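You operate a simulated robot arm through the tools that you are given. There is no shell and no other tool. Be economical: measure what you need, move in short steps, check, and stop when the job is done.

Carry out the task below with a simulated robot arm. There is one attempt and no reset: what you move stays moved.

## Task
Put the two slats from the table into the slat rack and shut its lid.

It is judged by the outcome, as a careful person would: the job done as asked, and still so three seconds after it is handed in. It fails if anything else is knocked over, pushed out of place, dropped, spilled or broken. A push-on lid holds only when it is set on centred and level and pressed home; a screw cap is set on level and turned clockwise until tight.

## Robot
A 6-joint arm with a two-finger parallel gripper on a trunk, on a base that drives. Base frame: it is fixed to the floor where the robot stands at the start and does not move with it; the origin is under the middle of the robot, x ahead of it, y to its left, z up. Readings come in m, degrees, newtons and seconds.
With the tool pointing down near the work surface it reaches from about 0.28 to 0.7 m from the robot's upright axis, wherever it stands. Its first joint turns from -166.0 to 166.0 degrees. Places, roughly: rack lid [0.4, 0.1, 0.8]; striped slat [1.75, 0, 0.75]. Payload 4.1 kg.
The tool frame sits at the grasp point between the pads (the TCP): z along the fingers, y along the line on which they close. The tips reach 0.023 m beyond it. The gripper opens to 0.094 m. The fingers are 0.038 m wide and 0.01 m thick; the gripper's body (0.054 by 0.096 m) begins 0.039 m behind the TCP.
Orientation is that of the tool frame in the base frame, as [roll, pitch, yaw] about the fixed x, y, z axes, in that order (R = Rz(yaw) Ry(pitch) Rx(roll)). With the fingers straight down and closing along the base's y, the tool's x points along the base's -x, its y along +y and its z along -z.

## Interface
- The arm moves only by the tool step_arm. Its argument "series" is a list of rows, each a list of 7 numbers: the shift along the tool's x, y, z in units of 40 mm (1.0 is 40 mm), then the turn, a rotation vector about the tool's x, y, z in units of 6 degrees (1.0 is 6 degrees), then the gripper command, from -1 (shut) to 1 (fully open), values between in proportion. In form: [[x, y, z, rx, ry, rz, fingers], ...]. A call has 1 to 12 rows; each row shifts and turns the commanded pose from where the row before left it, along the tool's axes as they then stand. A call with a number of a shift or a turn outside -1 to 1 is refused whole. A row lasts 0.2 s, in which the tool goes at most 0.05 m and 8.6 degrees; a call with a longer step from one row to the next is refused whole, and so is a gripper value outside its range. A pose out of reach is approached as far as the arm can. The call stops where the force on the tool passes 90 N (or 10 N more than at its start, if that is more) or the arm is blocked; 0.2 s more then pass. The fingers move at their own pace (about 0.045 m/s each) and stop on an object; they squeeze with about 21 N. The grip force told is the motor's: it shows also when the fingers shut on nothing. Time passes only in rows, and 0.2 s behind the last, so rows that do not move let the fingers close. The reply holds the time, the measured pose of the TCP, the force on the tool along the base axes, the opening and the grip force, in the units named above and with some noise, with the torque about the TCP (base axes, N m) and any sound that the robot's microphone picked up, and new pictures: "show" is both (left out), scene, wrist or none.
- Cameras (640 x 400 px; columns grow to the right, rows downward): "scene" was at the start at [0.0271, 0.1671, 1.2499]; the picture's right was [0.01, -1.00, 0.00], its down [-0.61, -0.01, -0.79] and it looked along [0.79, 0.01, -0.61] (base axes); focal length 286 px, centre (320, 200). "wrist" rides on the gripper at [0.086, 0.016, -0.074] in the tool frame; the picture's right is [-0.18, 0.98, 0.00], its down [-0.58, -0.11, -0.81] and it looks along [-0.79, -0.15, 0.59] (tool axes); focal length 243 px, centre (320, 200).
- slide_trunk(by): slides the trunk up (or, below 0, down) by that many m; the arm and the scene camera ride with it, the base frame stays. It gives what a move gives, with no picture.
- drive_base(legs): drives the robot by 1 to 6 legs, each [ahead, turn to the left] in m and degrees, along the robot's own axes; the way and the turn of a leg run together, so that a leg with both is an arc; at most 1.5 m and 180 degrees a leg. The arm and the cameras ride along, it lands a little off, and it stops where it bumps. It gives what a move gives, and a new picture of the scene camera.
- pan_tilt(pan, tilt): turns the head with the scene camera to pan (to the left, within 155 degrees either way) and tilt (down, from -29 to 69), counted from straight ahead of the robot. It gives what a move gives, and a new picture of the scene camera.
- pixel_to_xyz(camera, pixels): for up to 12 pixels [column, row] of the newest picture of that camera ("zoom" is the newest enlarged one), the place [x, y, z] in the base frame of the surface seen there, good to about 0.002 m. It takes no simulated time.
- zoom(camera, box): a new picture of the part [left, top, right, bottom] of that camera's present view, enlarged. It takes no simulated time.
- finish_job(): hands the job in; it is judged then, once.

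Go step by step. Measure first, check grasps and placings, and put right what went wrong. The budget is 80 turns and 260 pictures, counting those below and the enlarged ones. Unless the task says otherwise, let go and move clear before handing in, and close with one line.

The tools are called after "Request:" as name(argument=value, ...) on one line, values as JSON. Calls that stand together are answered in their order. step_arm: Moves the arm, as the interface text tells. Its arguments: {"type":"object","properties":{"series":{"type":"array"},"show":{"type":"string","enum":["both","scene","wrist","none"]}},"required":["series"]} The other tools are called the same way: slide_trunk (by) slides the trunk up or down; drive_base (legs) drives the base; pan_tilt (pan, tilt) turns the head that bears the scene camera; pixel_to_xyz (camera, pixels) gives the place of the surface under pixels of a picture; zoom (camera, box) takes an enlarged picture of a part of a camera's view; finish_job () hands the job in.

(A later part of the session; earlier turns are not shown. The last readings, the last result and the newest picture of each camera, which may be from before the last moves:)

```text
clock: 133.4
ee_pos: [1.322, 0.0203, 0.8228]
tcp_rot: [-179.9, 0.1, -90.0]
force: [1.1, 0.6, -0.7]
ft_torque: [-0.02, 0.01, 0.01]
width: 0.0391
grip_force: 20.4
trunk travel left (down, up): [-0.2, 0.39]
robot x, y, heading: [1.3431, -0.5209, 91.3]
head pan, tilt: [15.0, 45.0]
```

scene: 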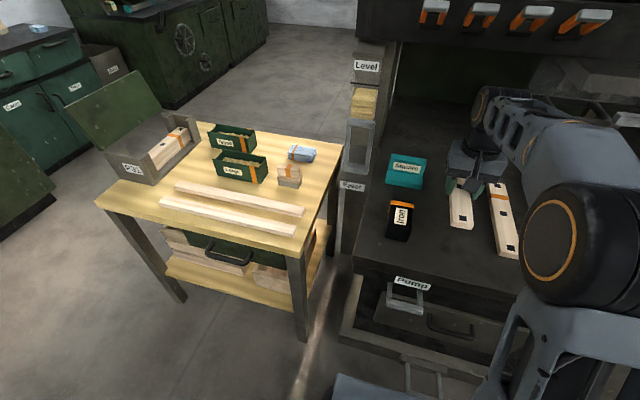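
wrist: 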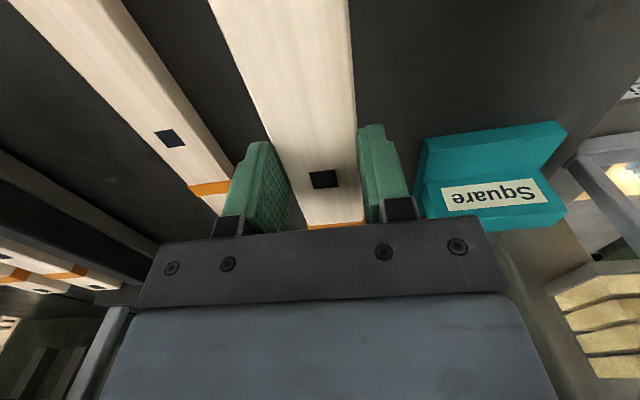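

Slat A is held. I raise it, pull it in, and drive to the rack's side.

Request:
step_arm(series=[[0, 0, -0.8, 0, 0, 0, -1], [0, 0, -0.8, 0, 0, 0, -1], [0, 0, -0.8, 0, 0, 0, -1], [0.5, 0, -0.8, 0, 0, 0, -1], [0.7, 0, -0.4, 0, 0, 0, -1], [0.7, 0, 0, 0, 0, 0, -1], [0.5, 0, 0, 0, 0, 0, -1]], show="none")

Request:
drive_base(legs=[[-0.13, 0], [0, 88.7], [0.83, 0], [0, -90], [0.2, 0]])

Request:
zoom(camera="wrist", box=[0, 0, 640, 400])

```text
clock: 135.0
ee_pos: [1.3219, -0.0767, 0.9678]
tcp_rot: [-180.0, 0.1, -90.0]
force: [0.9, 0.3, -0.8]
ft_torque: [-0.02, -0.01, 0.0]
width: 0.0392
grip_force: 20.9
trunk travel left (down, up): [-0.2, 0.39]
robot x, y, heading: [1.344, -0.5183, 91.6]
head pan, tilt: [15.0, 45.0]
```

```text
clock: 149.1
ee_pos: [0.5062, -0.0115, 0.9673]
tcp_rot: [-179.9, 0.1, -91.4]
force: [0.8, 0.1, 0.1]
ft_torque: [0.03, 0.03, -0.02]
width: 0.0389
grip_force: 21.4
trunk travel left (down, up): [-0.2, 0.39]
robot x, y, heading: [0.5168, -0.4514, 89.9]
head pan, tilt: [15.0, 45.0]
```

scene: 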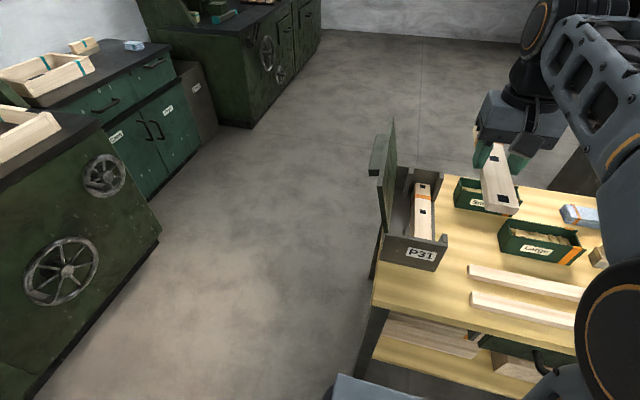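

```text
1.00 times, centred on (320, 200) of wrist (not enlarged: the box is as wide or as high as the picture)
```

zoom: 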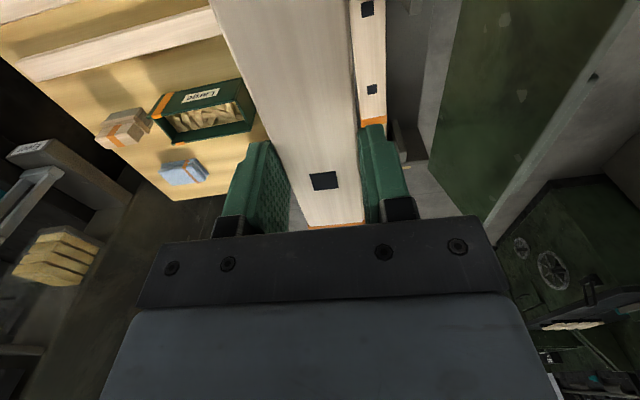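

Slat still held. I zoom on the rack to measure the stack and posts, and on the held slat's ends.

Request:
zoom(camera="scene", box=[370, 160, 470, 280])

Request:
pixel_to_xyz(camera="scene", pixels=[[423, 212], [423, 190], [414, 215], [432, 215], [425, 240], [425, 230], [387, 235], [445, 240], [400, 235], [412, 185], [434, 190], [396, 180]])

Request:
zoom(camera="scene", box=[460, 120, 560, 230])

Request:
pixel_to_xyz(camera="zoom", pixels=[[190, 290], [280, 290], [230, 270], [155, 100], [200, 100], [250, 310]])

```text
3.33 times, centred on (420, 220) of scene
```

zoom: 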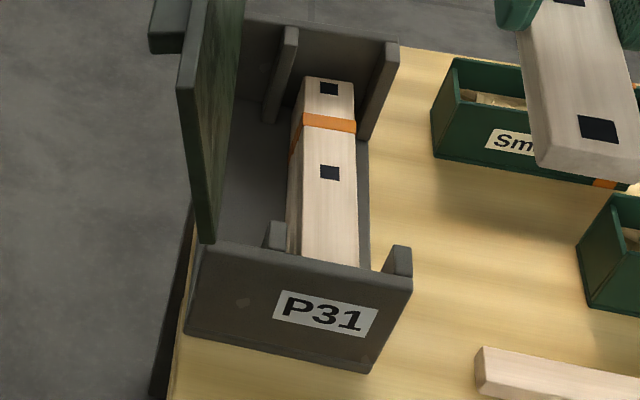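

```text
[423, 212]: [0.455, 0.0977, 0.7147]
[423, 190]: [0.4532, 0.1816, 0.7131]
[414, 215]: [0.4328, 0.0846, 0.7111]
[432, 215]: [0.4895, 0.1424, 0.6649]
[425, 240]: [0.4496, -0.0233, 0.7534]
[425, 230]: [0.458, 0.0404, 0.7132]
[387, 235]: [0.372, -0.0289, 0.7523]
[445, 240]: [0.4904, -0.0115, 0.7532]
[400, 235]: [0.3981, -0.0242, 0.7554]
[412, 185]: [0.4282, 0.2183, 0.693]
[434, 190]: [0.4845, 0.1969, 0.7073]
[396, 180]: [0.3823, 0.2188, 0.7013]
```

```text
3.64 times, centred on (510, 175) of scene
```

zoom: 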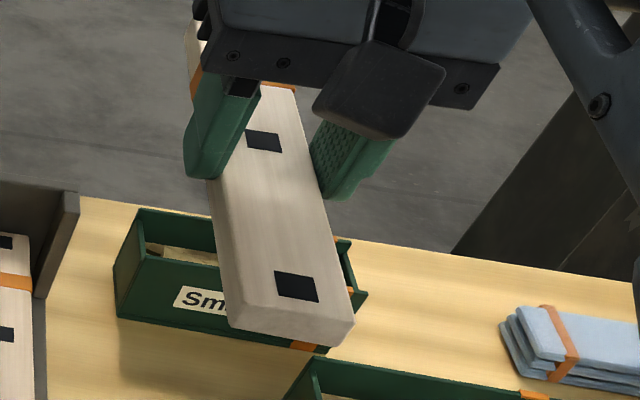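

```text
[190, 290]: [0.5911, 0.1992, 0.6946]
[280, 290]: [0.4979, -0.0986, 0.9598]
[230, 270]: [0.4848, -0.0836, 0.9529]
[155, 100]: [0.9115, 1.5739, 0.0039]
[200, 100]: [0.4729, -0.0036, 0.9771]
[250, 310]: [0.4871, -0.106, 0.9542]
```

Request:
pixel_to_xyz(camera="scene", pixels=[[416.5, 185], [429.5, 186], [412, 233], [431, 212], [430.5, 225], [413.5, 210], [408, 229], [405, 228], [441, 236], [434, 185], [440, 176], [409, 175]])

Request:
pixel_to_xyz(camera="zoom", pixels=[[235, 312], [350, 315], [240, 200], [305, 200], [290, 330], [270, 120], [255, 200], [300, 250], [345, 305], [228, 300]])

Request:
zoom(camera="wrist", box=[300, 0, 560, 170])

```text
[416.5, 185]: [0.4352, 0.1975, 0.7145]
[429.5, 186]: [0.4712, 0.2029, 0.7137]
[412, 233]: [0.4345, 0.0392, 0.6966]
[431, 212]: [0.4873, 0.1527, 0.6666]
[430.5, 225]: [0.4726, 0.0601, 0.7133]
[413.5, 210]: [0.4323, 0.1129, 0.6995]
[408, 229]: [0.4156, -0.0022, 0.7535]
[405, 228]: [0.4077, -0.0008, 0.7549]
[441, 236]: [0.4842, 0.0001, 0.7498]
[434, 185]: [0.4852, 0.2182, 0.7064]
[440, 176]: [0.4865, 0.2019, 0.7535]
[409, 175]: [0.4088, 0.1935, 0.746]
```

```text
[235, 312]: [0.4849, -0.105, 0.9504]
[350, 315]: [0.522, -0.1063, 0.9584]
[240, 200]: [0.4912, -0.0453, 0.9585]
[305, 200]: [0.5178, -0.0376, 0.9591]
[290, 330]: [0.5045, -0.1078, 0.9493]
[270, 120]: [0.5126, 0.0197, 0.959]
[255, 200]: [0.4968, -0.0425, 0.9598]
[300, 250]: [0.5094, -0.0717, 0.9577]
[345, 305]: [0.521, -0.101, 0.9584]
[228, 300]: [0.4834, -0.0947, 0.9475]
```

```text
2.35 times, centred on (430, 85) of wrist
```

zoom: 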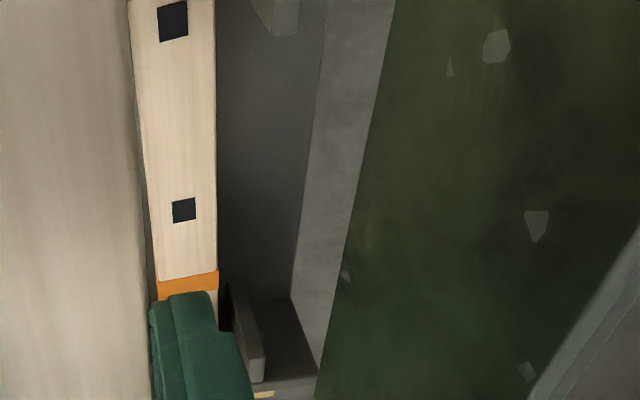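

Stack centre is x=0.4533, y≈0.098, top 0.714; held slat centre lies ~0.010 beyond the TCP in y. I move over it and down to just above the walls.

Request:
step_arm(series=[[-0.5, 0.3, 0, 0, 0, -0.23, -1], [-0.7, 0.35, 0, 0, 0, 0, -1], [-0.7, 0.35, 0, 0, 0, 0, -1], [-0.6, 0.3, 0, 0, 0, 0, -1], [0, 0, 0.8, 0, 0, 0, -1], [0, 0, 0.9, 0, 0, 0, -1], [0, 0, 0.9, 0, 0, 0, -1], [0, 0, 0.8, 0, 0, 0, -1], [0, 0, 0.6, 0, 0, 0, -1]])

Request:
zoom(camera="scene", box=[370, 160, 470, 280])

Request:
zoom(camera="wrist", box=[200, 0, 460, 240])

```text
clock: 151.1
ee_pos: [0.4545, 0.0899, 0.8069]
tcp_rot: [-180.0, 0.3, -90.0]
force: [-0.6, 0.9, -0.1]
ft_torque: [0.02, 0.0, 0.01]
width: 0.0394
grip_force: 21.2
trunk travel left (down, up): [-0.2, 0.39]
robot x, y, heading: [0.5178, -0.451, 90.2]
head pan, tilt: [15.0, 45.0]
```

scene: 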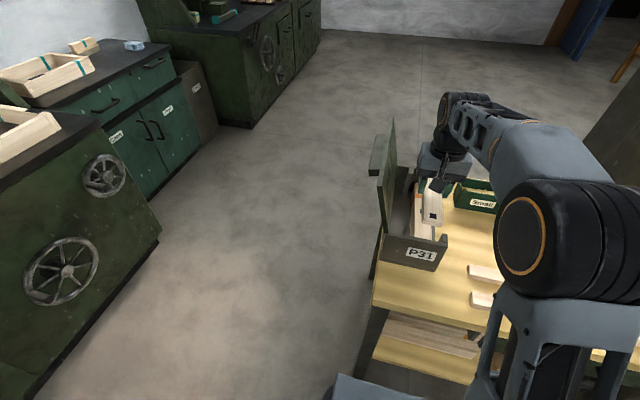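
wrist: 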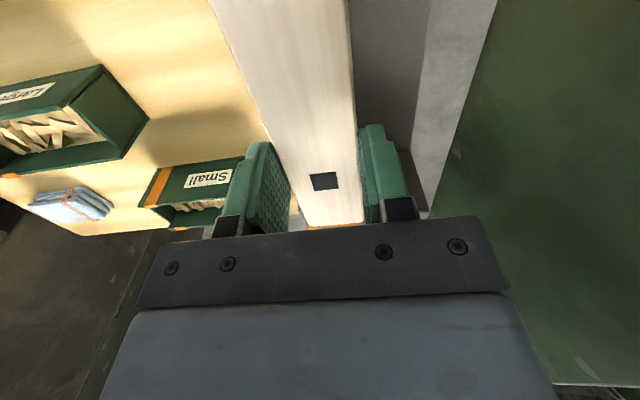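

```text
3.33 times, centred on (420, 220) of scene
```

zoom: 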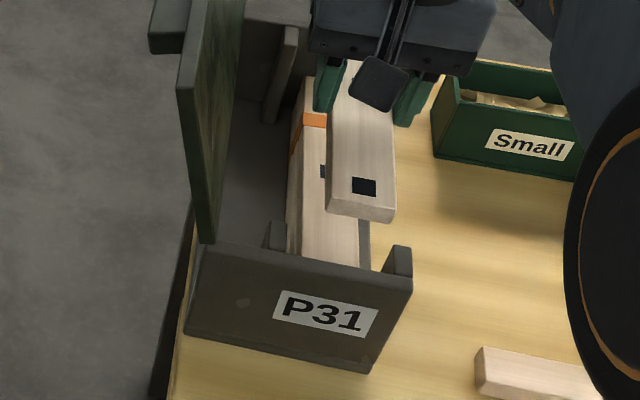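

```text
1.67 times, centred on (330, 120) of wrist
```

zoom: 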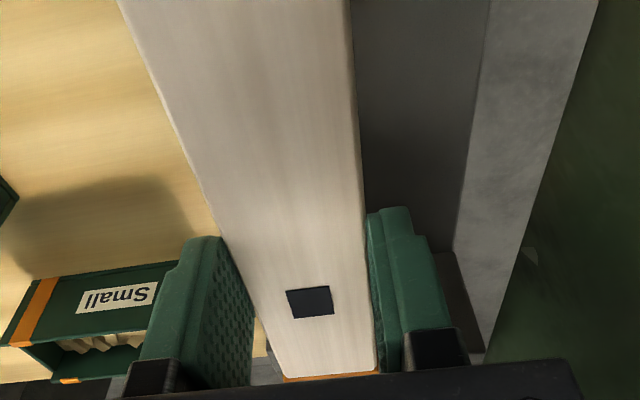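

Request:
pixel_to_xyz(camera="scene", pixels=[[424, 222], [441.5, 223], [433, 221], [430, 200], [425, 205], [441, 205], [432, 224.5], [388, 190], [386, 230]])

```text
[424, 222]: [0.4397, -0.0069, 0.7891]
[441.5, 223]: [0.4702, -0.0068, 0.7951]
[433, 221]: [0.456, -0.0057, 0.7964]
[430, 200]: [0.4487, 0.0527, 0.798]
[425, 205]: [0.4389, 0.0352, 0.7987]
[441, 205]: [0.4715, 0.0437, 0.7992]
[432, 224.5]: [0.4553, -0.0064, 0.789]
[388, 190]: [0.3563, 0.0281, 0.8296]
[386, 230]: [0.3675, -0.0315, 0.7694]
```

Slat is above the stack, end at y=-0.0065, x 0.437–0.473. I nudge it slightly and lower onto the stack, then release.

Request:
step_arm(series=[[0.08, 0.04, 0.5, 0, 0, 0, -1], [0, 0, 0.5, 0, 0, 0, -1], [0, 0, 0.3, 0, 0, 0, -1], [0, 0, 0.2, 0, 0, 0, -1], [0, 0, 0.1, 0, 0, 0, -1]], show="both")

Request:
zoom(camera="scene", box=[370, 160, 470, 280])

```text
clock: 152.3
ee_pos: [0.452, 0.0865, 0.7432]
tcp_rot: [-180.0, 0.1, -90.0]
force: [0.1, 0.0, -0.6]
ft_torque: [0.0, 0.01, 0.0]
width: 0.0391
grip_force: 21.2
trunk travel left (down, up): [-0.2, 0.39]
robot x, y, heading: [0.5162, -0.4489, 90.0]
head pan, tilt: [15.0, 45.0]
```

scene: 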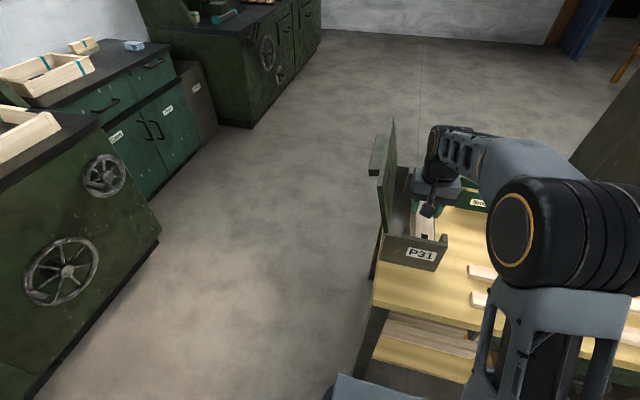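
wrist: 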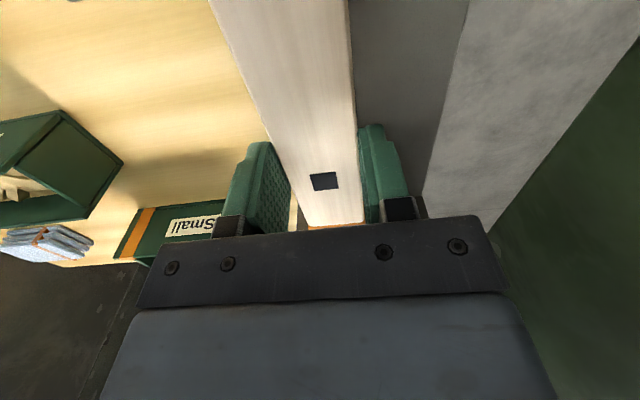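

```text
3.33 times, centred on (420, 220) of scene
```

zoom: 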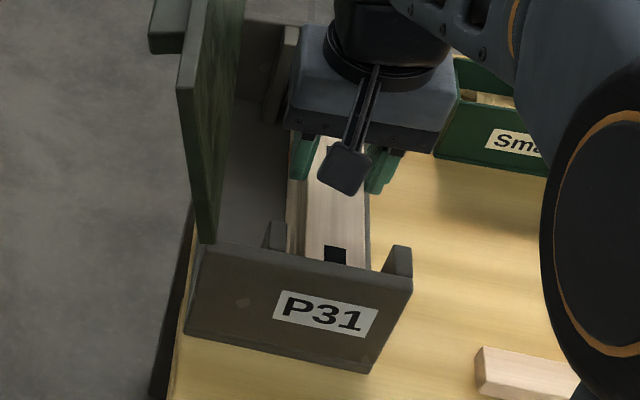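

Request:
pixel_to_xyz(camera="scene", pixels=[[416.5, 225], [433.5, 225], [412, 232], [425, 226], [440, 232], [436, 238], [414, 225], [405, 232]])

```text
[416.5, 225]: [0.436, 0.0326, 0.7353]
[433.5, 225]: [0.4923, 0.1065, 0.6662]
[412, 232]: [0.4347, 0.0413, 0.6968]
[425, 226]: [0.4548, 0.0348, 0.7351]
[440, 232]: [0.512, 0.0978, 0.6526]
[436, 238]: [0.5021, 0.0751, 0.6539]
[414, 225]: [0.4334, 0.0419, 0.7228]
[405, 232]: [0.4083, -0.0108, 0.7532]
```

Slat top is 0.735 with its edge in line with the stack; about 3–4 mm remain. Lower a touch, release with a small opening, and rise.

Request:
step_arm(series=[[0, 0, 0.05, 0, 0, 0, -1], [0, 0, 0.05, 0, 0, 0, -1], [0, 0, 0, 0, 0, 0, 0.1], [0, 0, 0, 0, 0, 0, 0.1], [0, 0, -0.3, 0, 0, 0, 0.1], [0, 0, -0.8, 0, 0, 0, 0.1], [0, 0, -1, 0, 0, 0, 0.1], [0, 0, -1, 0, 0, 0, 0.1], [0.5, 0, -1, 0, 0, 0, 0.1], [0.7, 0, -1, 0, 0, 0, 0.1], [0.7, 0, -1, 0, 0, 0, 0.1]], show="both")

Request:
zoom(camera="scene", box=[370, 160, 470, 280])

```text
clock: 154.7
ee_pos: [0.4524, 0.0093, 0.9833]
tcp_rot: [179.9, 0.1, -90.0]
force: [0.3, 0.1, -0.7]
ft_torque: [-0.02, 0.04, -0.02]
width: 0.0518
grip_force: 0.0
trunk travel left (down, up): [-0.2, 0.39]
robot x, y, heading: [0.514, -0.4524, 89.9]
head pan, tilt: [15.0, 45.0]
```

scene: 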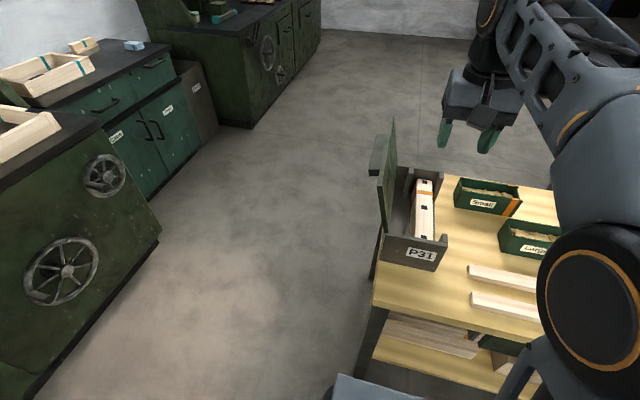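
wrist: 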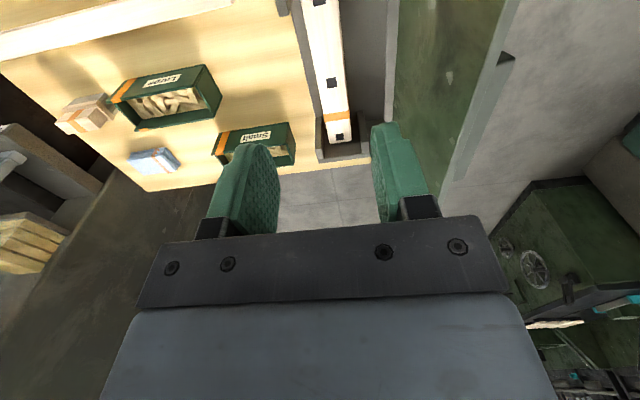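

```text
3.33 times, centred on (420, 220) of scene
```

zoom: 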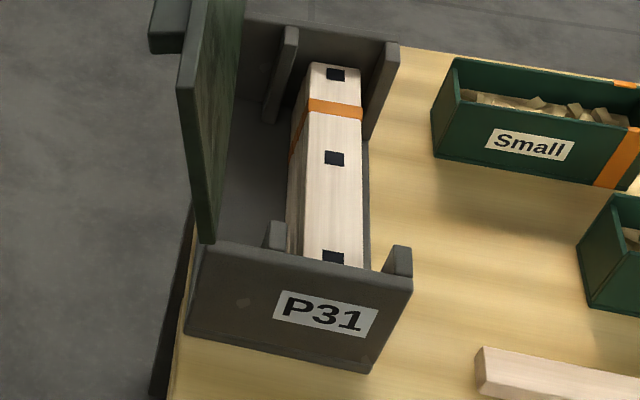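

Slat A sits neatly on the stack. Back to the bed for slat B.

Request:
drive_base(legs=[[-0.2, 0], [0, -90], [0.9, 0], [0, 90], [0.14, 0]])

Request:
pixel_to_xyz(camera="scene", pixels=[[430, 190]])

```text
clock: 169.2
ee_pos: [1.3563, -0.0529, 0.9832]
tcp_rot: [179.9, 0.1, -90.6]
force: [0.2, 0.7, 0.0]
ft_torque: [0.01, -0.02, 0.01]
width: 0.0517
grip_force: 0.1
trunk travel left (down, up): [-0.2, 0.39]
robot x, y, heading: [1.4189, -0.5144, 89.4]
head pan, tilt: [15.0, 45.0]
```

scene: 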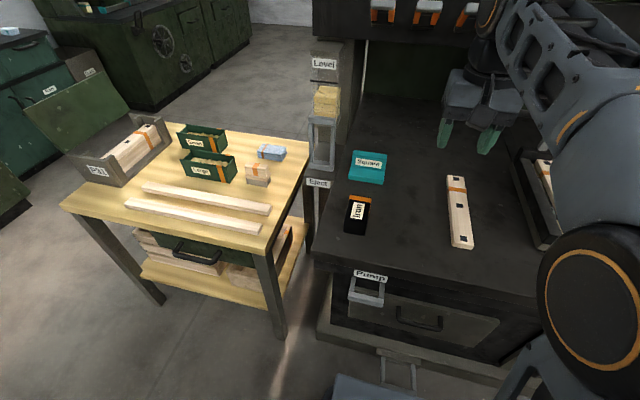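

```text
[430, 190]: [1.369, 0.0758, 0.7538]
```

Request:
step_arm(series=[[-0.8, -0.8, 0, 0, 0, -0.1, 0.2], [-0.8, -0.92, 0, 0, 0, 0, 0.2], [0, 0, 0.9, 0, 0, 0, 0.2], [0, 0, 1, 0, 0, 0, 0.2], [0, 0, 0.9, 0, 0, 0, 0.2]], show="wrist")

Request:
zoom(camera="wrist", box=[200, 0, 440, 200])

Request:
pixel_to_xyz(camera="wrist", pixels=[[275, 40], [285, 40], [295, 40], [340, 40], [345, 40], [310, 120], [315, 140], [350, 140], [335, 165], [320, 60]])

```text
clock: 170.4
ee_pos: [1.4271, 0.0114, 0.8694]
tcp_rot: [-180.0, 0.1, -90.0]
force: [-0.1, 0.5, -0.1]
ft_torque: [0.01, 0.0, 0.01]
width: 0.0563
grip_force: 0.0
trunk travel left (down, up): [-0.2, 0.39]
robot x, y, heading: [1.4169, -0.5161, 89.3]
head pan, tilt: [15.0, 45.0]
```

wrist: 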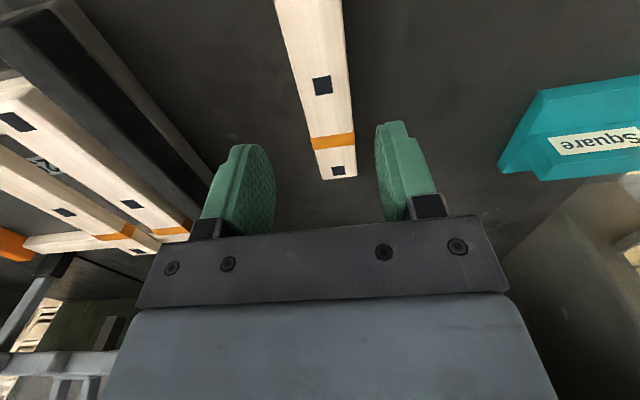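

```text
2.00 times, centred on (320, 100) of wrist
```

zoom: 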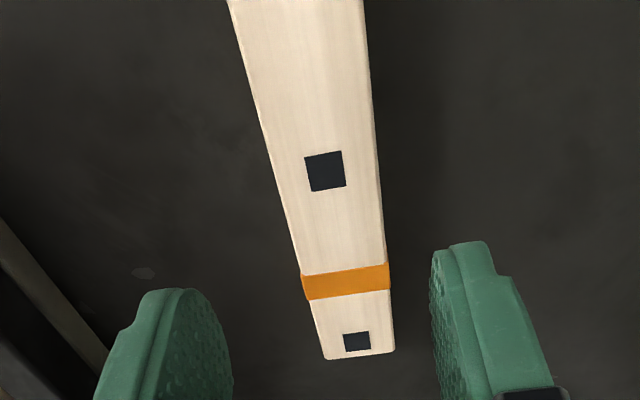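

```text
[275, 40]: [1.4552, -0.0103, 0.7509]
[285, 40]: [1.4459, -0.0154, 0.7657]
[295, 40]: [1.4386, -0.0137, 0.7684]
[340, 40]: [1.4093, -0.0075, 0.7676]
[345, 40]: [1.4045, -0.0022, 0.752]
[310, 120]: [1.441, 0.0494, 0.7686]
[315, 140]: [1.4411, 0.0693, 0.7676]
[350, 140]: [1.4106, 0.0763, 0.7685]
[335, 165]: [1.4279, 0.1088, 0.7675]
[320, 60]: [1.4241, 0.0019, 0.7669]
```

Slat B centred at x≈1.4265. Lower, close, small lift.

Request:
step_arm(series=[[0, 0, 0.8, 0, 0, 0, 0.2], [0, 0, 0.8, 0, 0, 0, 0.2], [0, 0.02, 0.5, 0, 0, 0, 0.2], [0, 0, 0.21, 0, 0, 0, 0.2], [0, 0, 0, 0, 0, 0, -1], [0, 0, 0, 0, 0, 0, -1], [0, 0, 0, 0, 0, 0, -1], [0, 0, 0, 0, 0, 0, -1], [0, 0, -0.1, 0, 0, 0, -1], [0, 0, -0.3, 0, 0, 0, -1], [0, 0, -0.5, 0, 0, 0, -1]])

```text
clock: 172.8
ee_pos: [1.4269, 0.0111, 0.8138]
tcp_rot: [179.9, 0.0, -89.9]
force: [-0.3, -0.4, -0.7]
ft_torque: [-0.01, -0.02, 0.01]
width: 0.0392
grip_force: 20.8
trunk travel left (down, up): [-0.2, 0.39]
robot x, y, heading: [1.4184, -0.512, 89.0]
head pan, tilt: [15.0, 45.0]
```

scene: 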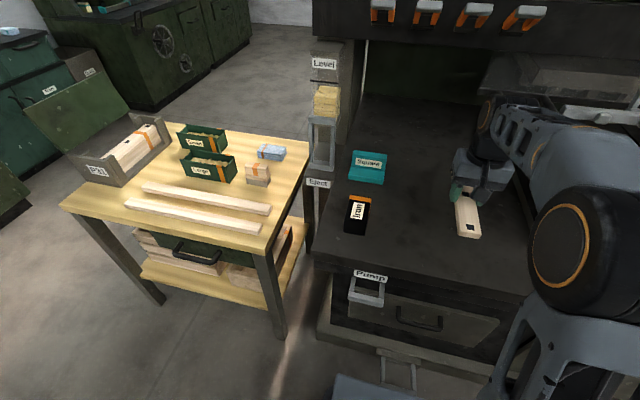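
wrist: 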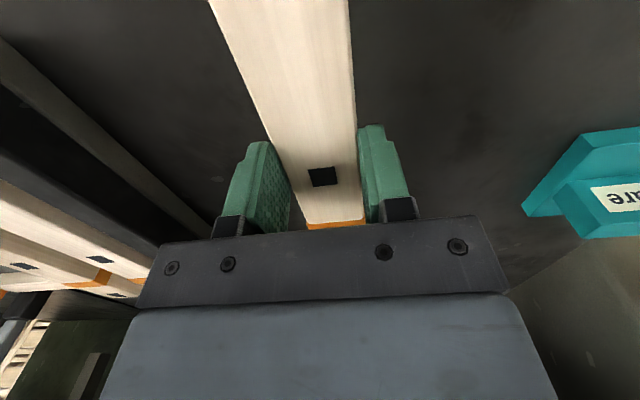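

Slat B held (0.0392). Raise, pull in, and drive to the rack.

Request:
step_arm(series=[[0, 0, -0.8, 0, 0, 0, -1], [0, 0, -0.9, 0, 0, 0, -1], [0, 0, -0.9, 0, 0, 0, -1], [0.4, 0, -0.8, 0, 0, 0, -1], [0.6, 0, -0.45, 0, 0, 0, -1], [0.6, 0, 0, 0, 0, 0, -1], [0.4, 0, 0, 0, 0, 0, -1]], show="none")

Request:
drive_base(legs=[[-0.13, 0], [0, 91], [0.9, 0], [0, -90], [0.2, 0]])

Request:
zoom(camera="scene", box=[460, 120, 560, 230])

```text
clock: 174.4
ee_pos: [1.4254, -0.0685, 0.9684]
tcp_rot: [180.0, 0.1, -90.1]
force: [0.0, 0.4, -0.7]
ft_torque: [-0.03, -0.04, 0.01]
width: 0.0394
grip_force: 21.4
trunk travel left (down, up): [-0.2, 0.39]
robot x, y, heading: [1.4199, -0.5118, 89.0]
head pan, tilt: [15.0, 45.0]
```

```text
clock: 188.9
ee_pos: [0.5244, 0.0058, 0.968]
tcp_rot: [-180.0, 0.1, -90.0]
force: [-0.7, 0.5, 0.0]
ft_torque: [0.0, 0.03, 0.0]
width: 0.0393
grip_force: 20.7
trunk travel left (down, up): [-0.2, 0.39]
robot x, y, heading: [0.5197, -0.4408, 89.5]
head pan, tilt: [15.0, 45.0]
```

scene: 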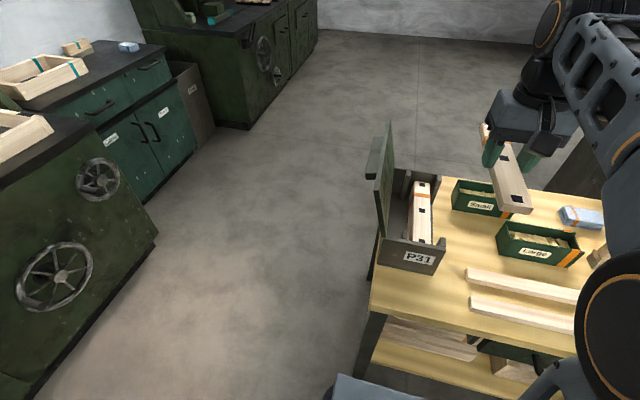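

```text
3.64 times, centred on (510, 175) of scene
```

zoom: 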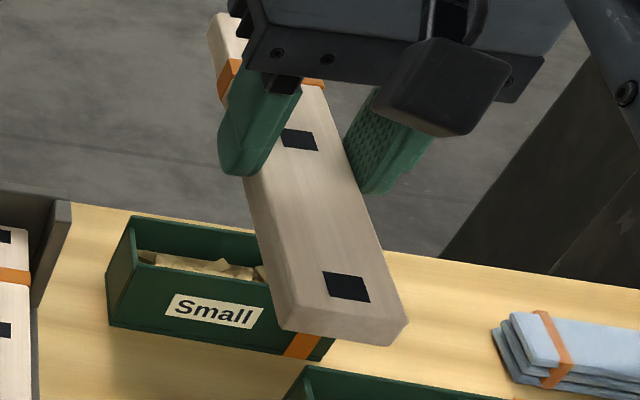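

Request:
step_arm(series=[[-0.5, 0.45, 0, 0, 0, 0, -1], [-0.55, 0.45, 0, 0, 0, 0, -1], [-0.5, 0.45, 0, 0, 0, 0, -1], [-0.5, 0.44, 0, 0, 0, 0, -1], [0, 0, 0.8, 0, 0, 0, -1], [0, 0, 0.9, 0, 0, 0, -1], [0, 0, 0.9, 0, 0, 0, -1], [0, 0, 0.8, 0, 0, 0, -1], [0, 0, 0.3, 0, 0, 0, -1]], show="scene")

Request:
zoom(camera="scene", box=[370, 160, 470, 280])

Request:
pixel_to_xyz(camera="zoom", pixels=[[300, 245], [350, 240], [330, 200], [390, 200], [360, 200], [360, 220], [340, 160], [385, 160]])

```text
clock: 190.9
ee_pos: [0.4532, 0.0885, 0.8198]
tcp_rot: [-180.0, 0.0, -89.9]
force: [-0.3, -0.4, 0.1]
ft_torque: [-0.02, 0.0, 0.01]
width: 0.0393
grip_force: 21.6
trunk travel left (down, up): [-0.2, 0.39]
robot x, y, heading: [0.5138, -0.4412, 89.6]
head pan, tilt: [15.0, 45.0]
```

scene: 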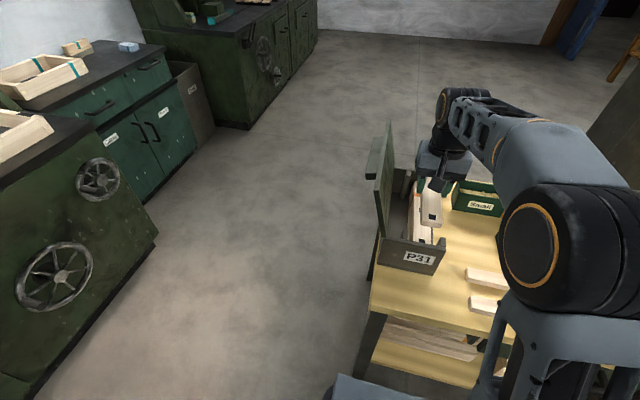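

```text
3.33 times, centred on (420, 220) of scene
```

zoom: 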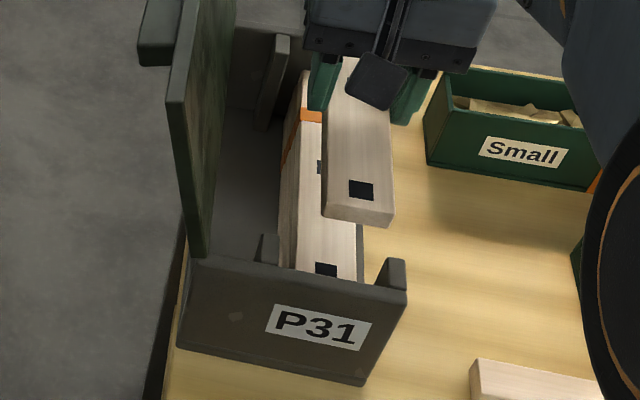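

```text
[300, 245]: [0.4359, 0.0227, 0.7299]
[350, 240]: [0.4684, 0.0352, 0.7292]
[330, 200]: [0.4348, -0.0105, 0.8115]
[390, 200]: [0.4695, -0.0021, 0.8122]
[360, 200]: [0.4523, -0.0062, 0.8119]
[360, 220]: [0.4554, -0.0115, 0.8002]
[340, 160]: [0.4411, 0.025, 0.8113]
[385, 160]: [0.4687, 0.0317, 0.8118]
```

Slat B aligned (end y=-0.0115, x 0.434–0.470; top of stack 0.7295). Lower to contact, release, rise.

Request:
step_arm(series=[[0, 0, 0.5, 0, 0, 0, -1], [0, 0, 0.5, 0, 0, 0, -1], [0, 0, 0.3, 0, 0, 0, -1], [0, 0, 0.2, 0, 0, 0, -1], [0, 0, 0.12, 0, 0, 0, -1], [0, 0, 0, 0, 0, 0, 0.1], [0, 0, 0, 0, 0, 0, 0.1], [0, 0, -0.3, 0, 0, 0, 0.1], [0, 0, -0.8, 0, 0, 0, 0.1], [0, 0, -1, 0, 0, 0, 0.1], [0, 0, -1, 0, 0, 0, 0.1], [0, 0, -1, 0, 0, 0, 0.1]], show="none")

Request:
step_arm(series=[[0.7, -0.5, -0.5, 0, 0, 0, 0.1], [0.8, -0.5, -0.5, 0, 0, 0, 0.1], [0.8, -0.5, 0, 0, 0, 0, 0.1]])

Request:
zoom(camera="scene", box=[370, 160, 470, 280])

Request:
pixel_to_xyz(camera="zoom", pixels=[[330, 100], [330, 200], [310, 150], [350, 150], [330, 240], [200, 150], [190, 240], [320, 250], [170, 40]])

```text
clock: 193.5
ee_pos: [0.4534, 0.0888, 0.9189]
tcp_rot: [-180.0, 0.0, -90.0]
force: [0.2, 0.4, -0.8]
ft_torque: [0.01, 0.03, -0.05]
width: 0.0516
grip_force: 0.0
trunk travel left (down, up): [-0.2, 0.39]
robot x, y, heading: [0.517, -0.4425, 89.1]
head pan, tilt: [15.0, 45.0]
```

```text
clock: 194.3
ee_pos: [0.5132, -0.0051, 0.9599]
tcp_rot: [-179.9, 0.0, -89.9]
force: [0.1, -0.1, -0.2]
ft_torque: [-0.06, 0.0, -0.02]
width: 0.0517
grip_force: 0.1
trunk travel left (down, up): [-0.2, 0.39]
robot x, y, heading: [0.5176, -0.4409, 89.1]
head pan, tilt: [15.0, 45.0]
```

scene: 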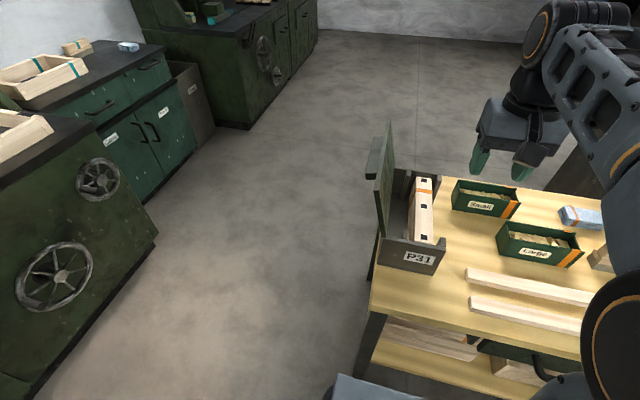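
wrist: 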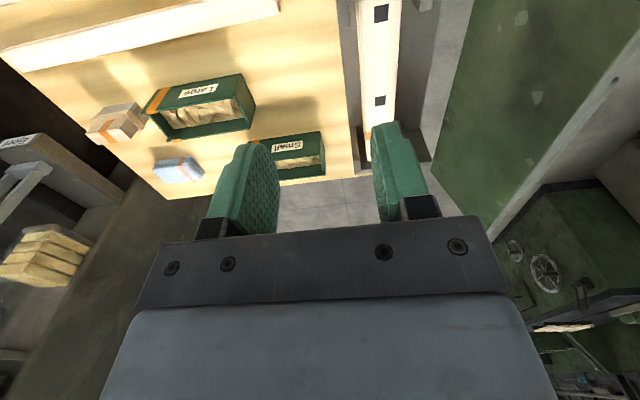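

```text
3.33 times, centred on (420, 220) of scene
```

zoom: 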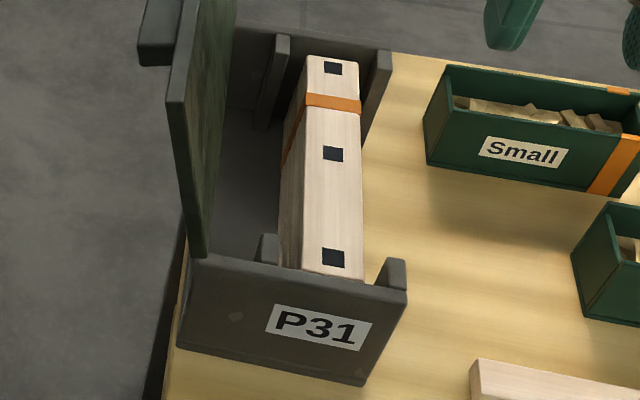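

```text
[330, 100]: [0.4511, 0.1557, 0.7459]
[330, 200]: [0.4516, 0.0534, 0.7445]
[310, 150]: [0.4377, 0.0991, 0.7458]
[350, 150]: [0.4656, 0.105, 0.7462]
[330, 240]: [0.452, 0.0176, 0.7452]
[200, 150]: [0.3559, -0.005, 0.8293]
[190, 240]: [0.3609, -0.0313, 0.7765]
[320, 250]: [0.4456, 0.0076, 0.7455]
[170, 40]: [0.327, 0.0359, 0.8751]
```

Both slats lie level in the rack (top 0.7455, below the lid seat). I drive to the front to take the bar and bring the lid down under control.

Request:
drive_base(legs=[[-0.2, 0], [0, 90.9], [0.68, 0], [0, -90], [0.61, 0], [0, -90]])

Request:
step_arm(series=[[0, 0, -0.6, 0, 0, -1, -0.2], [0, 0, -0.6, 0, 0, -1, -0.2], [0, 0, -0.6, 0, 0, -1, -0.2], [0, 0, 0, 0, 0, -1, -0.2], [0, 0, 0, 0, 0, -1, -0.2], [0, 0, 0, 0, 0, -1, -0.2], [0, 0, 0, 0, 0, -1, -0.2], [0, 0, 0, 0, 0, -1, -0.2], [0, 0, 0, 0, 0, -1, -0.2], [0, 0, 0, 0, 0, -1, -0.2], [0, 0, 0, 0, 0, -1, -0.2], [0, 0, 0, 0, 0, -1, -0.2]], show="scene")

```text
clock: 213.8
ee_pos: [0.2452, -0.0189, 0.9594]
tcp_rot: [-179.9, 0.1, -177.7]
force: [-0.4, 0.5, 0.2]
ft_torque: [-0.02, 0.02, 0.0]
width: 0.0518
grip_force: 0.1
trunk travel left (down, up): [-0.2, 0.39]
robot x, y, heading: [-0.1881, -0.0418, 1.8]
head pan, tilt: [15.0, 45.0]
```

scene: 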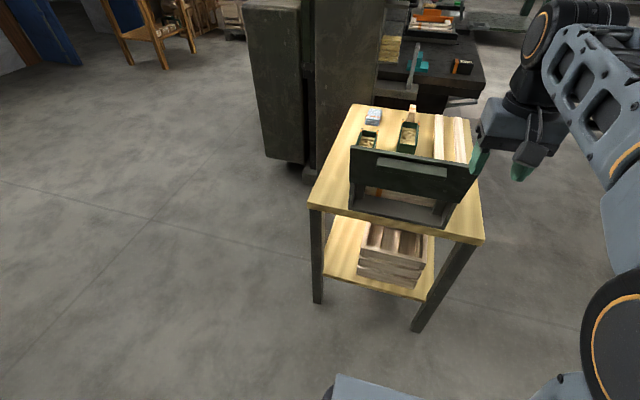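

```text
clock: 216.4
ee_pos: [0.2454, -0.0184, 1.0318]
tcp_rot: [-179.9, 0.0, -105.5]
force: [0.2, 0.4, -0.5]
ft_torque: [0.04, -0.01, 0.01]
width: 0.0376
grip_force: 0.0
trunk travel left (down, up): [-0.2, 0.39]
robot x, y, heading: [-0.1919, -0.0447, 1.7]
head pan, tilt: [15.0, 45.0]
```

scene: 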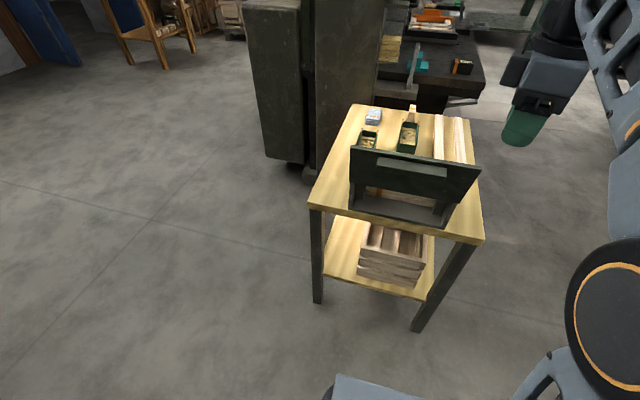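

Request:
drive_base(legs=[[0.035, -1.7]])

Request:
step_arm(series=[[0, 0, 0, 0, 0, -1, -0.2], [0, 0, 0, 0, 0, -1, -0.2], [-0.8, 0, 0, 0, 0, -0.3, -0.2], [-0.8, 0, 0, 0, 0, 0, -0.2], [-0.8, 0, 0, 0, 0, 0, -0.2], [-0.5, 0, 0, 0, 0, 0, -0.2], [0, 0, 0, 1, 0, 0, -0.2], [0, 0, 0, 1, 0, 0, -0.2], [0, 0, 0, 1, 0, 0, -0.2], [0, 0, 0, 1, 0, 0, -0.2], [0, 0, 0, 1, 0, 0, -0.2], [0, 0, 0, 1, 0, 0, -0.2]], show="none")

Request:
step_arm(series=[[0, 0, 0, 1, 0, 0, -0.2], [0, 0, 0, 1, 0, 0, -0.2], [0, 0, 0, 1, 0, 0, -0.2], [0, 0, 0, 1, 0, 0, -0.2], [0, 0, 0, 1, 0, 0, -0.2], [0, 0, 0, 1, 0, 0, -0.2], [0, 0, 0, 1, 0, 0, -0.2], [0, 0, 0, 1, 0, 0, -0.2]], show="both")

```text
clock: 217.2
ee_pos: [0.2792, -0.0319, 1.0309]
tcp_rot: [-179.8, 0.0, -107.4]
force: [-0.5, -0.2, 0.7]
ft_torque: [-0.02, 0.0, -0.03]
width: 0.0377
grip_force: 0.0
trunk travel left (down, up): [-0.2, 0.39]
robot x, y, heading: [-0.1558, -0.0397, 0.4]
head pan, tilt: [15.0, 45.0]
```

scene: 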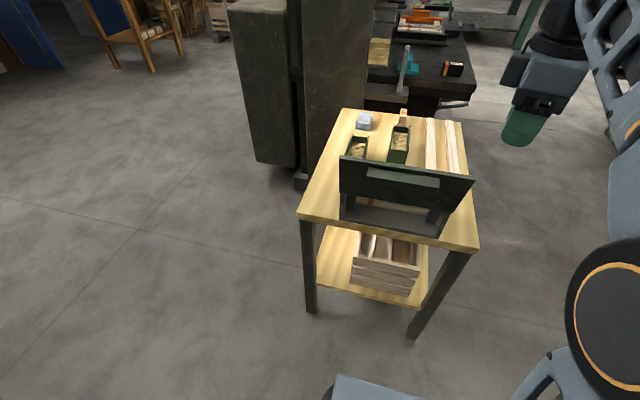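

```text
clock: 219.8
ee_pos: [0.2886, 0.0838, 1.0312]
tcp_rot: [-143.8, 0.0, -93.5]
force: [-0.6, 1.0, -0.2]
ft_torque: [-0.01, -0.01, 0.04]
width: 0.0378
grip_force: 0.1
trunk travel left (down, up): [-0.2, 0.39]
robot x, y, heading: [-0.1573, -0.0398, 0.2]
head pan, tilt: [15.0, 45.0]
```

```text
clock: 221.6
ee_pos: [0.288, 0.0847, 1.0303]
tcp_rot: [-95.7, 0.0, -93.5]
force: [0.2, 0.2, 0.2]
ft_torque: [0.04, 0.01, 0.0]
width: 0.0379
grip_force: 0.1
trunk travel left (down, up): [-0.2, 0.39]
robot x, y, heading: [-0.1568, -0.039, -0.0]
head pan, tilt: [15.0, 45.0]
```

scene: 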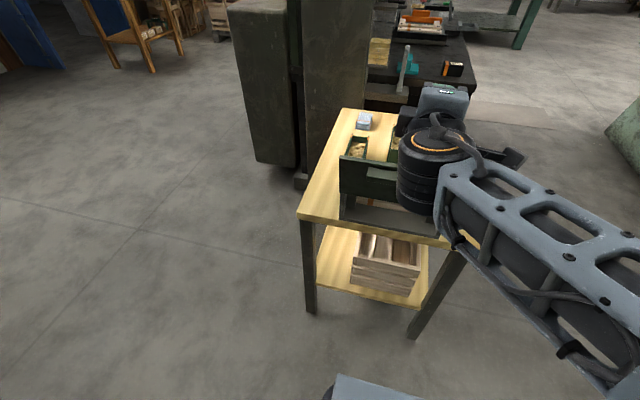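
wrist: 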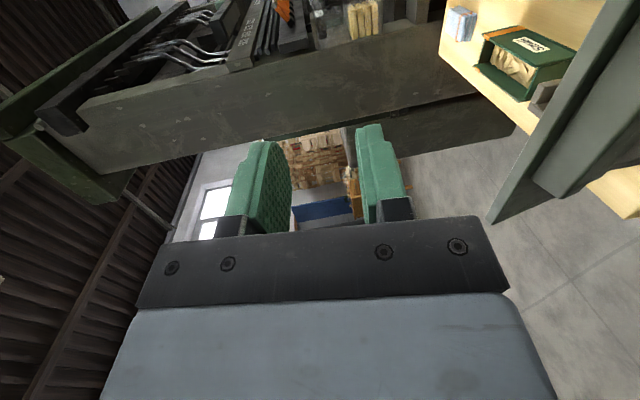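

The tool points forward now; bar expected at about (0.313, 0.1, 0.86) tilted 15°. I square it up, move back and down, and tilt to match.

Request:
step_arm(series=[[-0.2, 0, -0.5, 0, -0.58, 0, -0.2], [-0.2, 0, -0.5, 0, 0, 0, -0.2], [0, 0.8, 0, 0.5, 0, 0, -0.2], [0, 0.8, 0, 1, 0, 0, -0.2], [0, 0.8, 0, 1, 0, 0, -0.2], [0, 0.6, 0, 1, 0, 0, -0.2]], show="both")

```text
clock: 223.0
ee_pos: [0.2563, 0.1062, 0.9203]
tcp_rot: [-74.8, 0.4, -90.1]
force: [-0.1, -0.7, 1.0]
ft_torque: [0.0, 0.04, 0.01]
width: 0.0376
grip_force: 0.1
out of reach, approached as far as the arm can: row 6
trunk travel left (down, up): [-0.2, 0.39]
robot x, y, heading: [-0.1556, -0.04, -0.2]
head pan, tilt: [15.0, 45.0]
```

scene: 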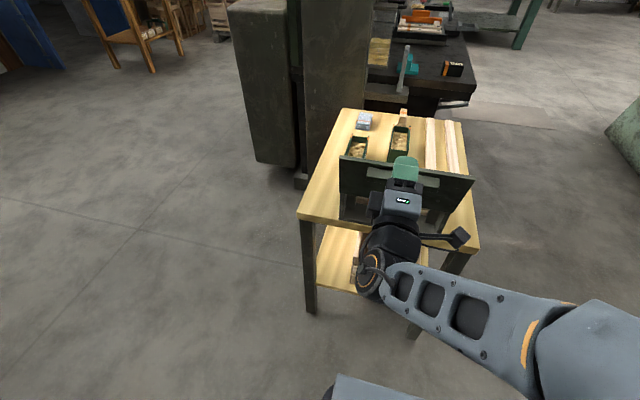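
wrist: 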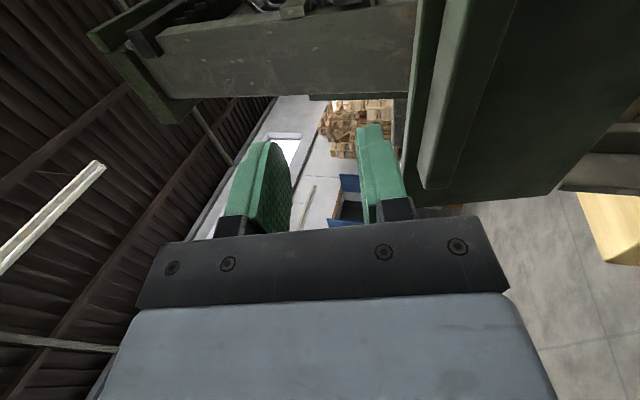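

Reach is tight this close, so I back the robot 3.5 cm, then lower and look at the bar.

Request:
drive_base(legs=[[-0.035, 0]])

Request:
step_arm(series=[[0, 0, 0.5, 0, 0, 0, -0.2], [0, 0.5, 0, 0, 0, 0, -0.2], [0, 0.5, 0, 0, 0, 0, -0.2], [0, 0.4, 0, 0, 0, 0, -0.2]], show="both")

Request:
pixel_to_xyz(camera="wrist", pixels=[[320, 100], [310, 60], [330, 60], [345, 100], [400, 60], [300, 100], [420, 100]])

```text
clock: 223.9
ee_pos: [0.2219, 0.108, 0.9196]
tcp_rot: [-75.0, 0.3, -90.2]
force: [-0.2, -0.4, 0.6]
ft_torque: [-0.01, -0.03, 0.07]
width: 0.0376
grip_force: 0.0
trunk travel left (down, up): [-0.2, 0.39]
robot x, y, heading: [-0.1899, -0.0371, 0.1]
head pan, tilt: [15.0, 45.0]
```

scene: 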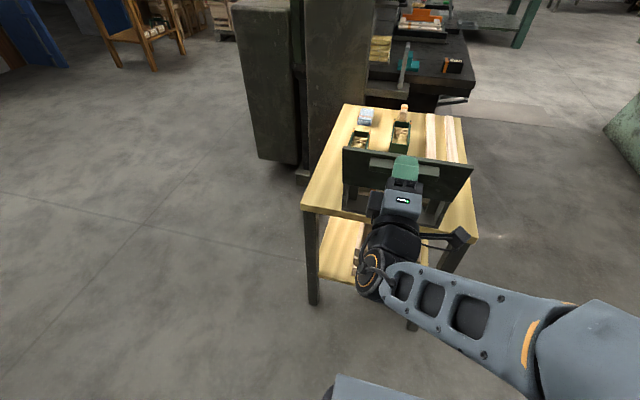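

```text
clock: 224.9
ee_pos: [0.2568, 0.1078, 0.8724]
tcp_rot: [-74.8, 0.4, -90.0]
force: [0.0, -0.2, 0.5]
ft_torque: [0.01, 0.01, -0.02]
width: 0.0376
grip_force: 0.0
trunk travel left (down, up): [-0.2, 0.39]
robot x, y, heading: [-0.1894, -0.0393, 0.0]
head pan, tilt: [15.0, 45.0]
```

scene: 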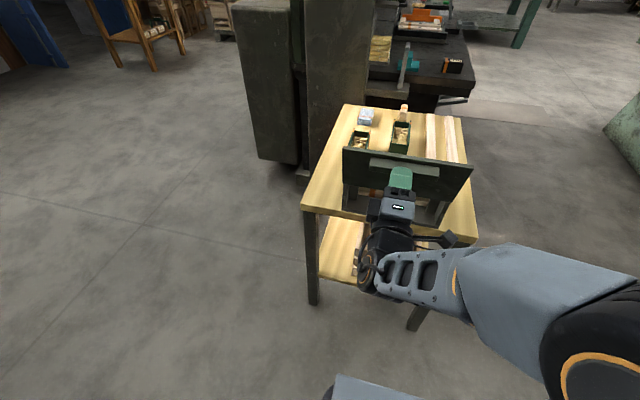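
wrist: 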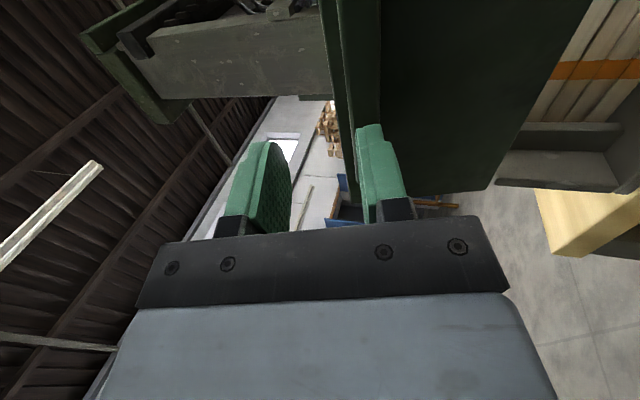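

```text
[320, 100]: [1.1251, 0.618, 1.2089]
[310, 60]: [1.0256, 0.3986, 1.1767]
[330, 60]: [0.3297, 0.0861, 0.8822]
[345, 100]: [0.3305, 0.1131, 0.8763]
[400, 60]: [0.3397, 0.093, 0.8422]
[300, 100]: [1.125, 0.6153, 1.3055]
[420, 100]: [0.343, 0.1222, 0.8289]
```

Request:
pixel_to_xyz(camera="wrist", pixels=[[345, 50], [350, 50], [355, 50], [362, 50], [370, 50], [378, 50], [384, 50], [360, 90], [370, 100]])

Request:
zoom(camera="wrist", box=[260, 0, 460, 220])

```text
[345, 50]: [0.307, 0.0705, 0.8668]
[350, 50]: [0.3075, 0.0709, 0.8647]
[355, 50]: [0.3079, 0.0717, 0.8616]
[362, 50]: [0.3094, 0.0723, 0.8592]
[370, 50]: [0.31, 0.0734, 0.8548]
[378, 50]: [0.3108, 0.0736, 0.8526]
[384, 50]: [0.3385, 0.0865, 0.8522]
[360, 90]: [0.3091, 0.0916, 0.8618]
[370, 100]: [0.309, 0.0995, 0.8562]
```

```text
1.82 times, centred on (360, 110) of wrist
```

zoom: 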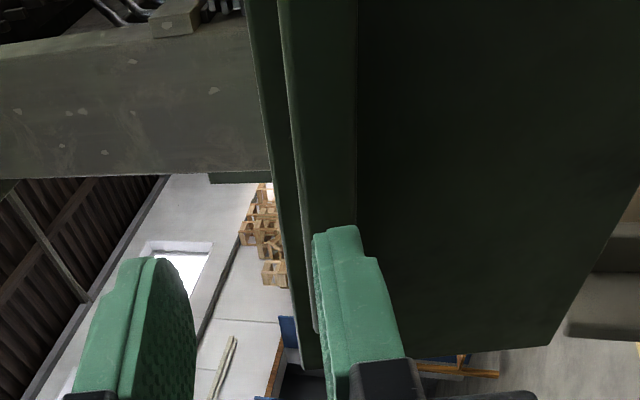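

Bar tip face centre is (0.309, z 0.8605). I shift 25 mm down, advance 43 mm, and check before closing.

Request:
step_arm(series=[[0.1, 0.3, 0, 0, 0, 0, 0], [0.1, 0.33, 0, 0, 0, 0, 0], [0, 0, 0.5, 0, 0, 0, 0], [0, 0, 0.55, 0, 0, 0, 0]], show="both")

```text
clock: 225.9
ee_pos: [0.3032, 0.0998, 0.8571]
tcp_rot: [-74.9, 0.3, -90.2]
force: [-0.3, -0.4, -0.3]
ft_torque: [0.02, 0.02, -0.02]
width: 0.0469
grip_force: 0.1
trunk travel left (down, up): [-0.2, 0.39]
robot x, y, heading: [-0.1937, -0.0399, 0.1]
head pan, tilt: [15.0, 45.0]
```

scene: 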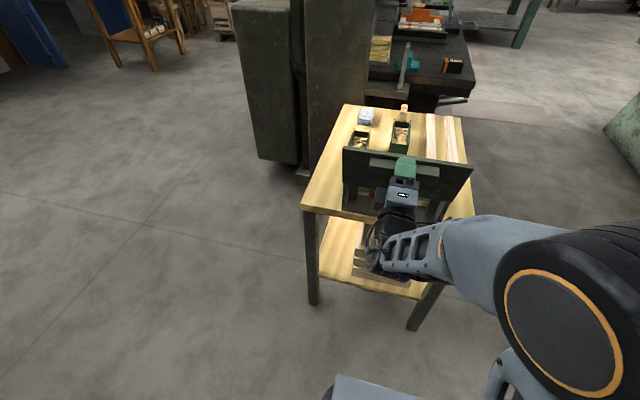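
wrist: 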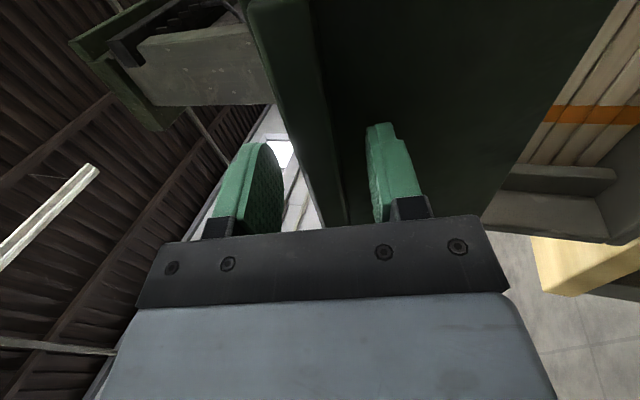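

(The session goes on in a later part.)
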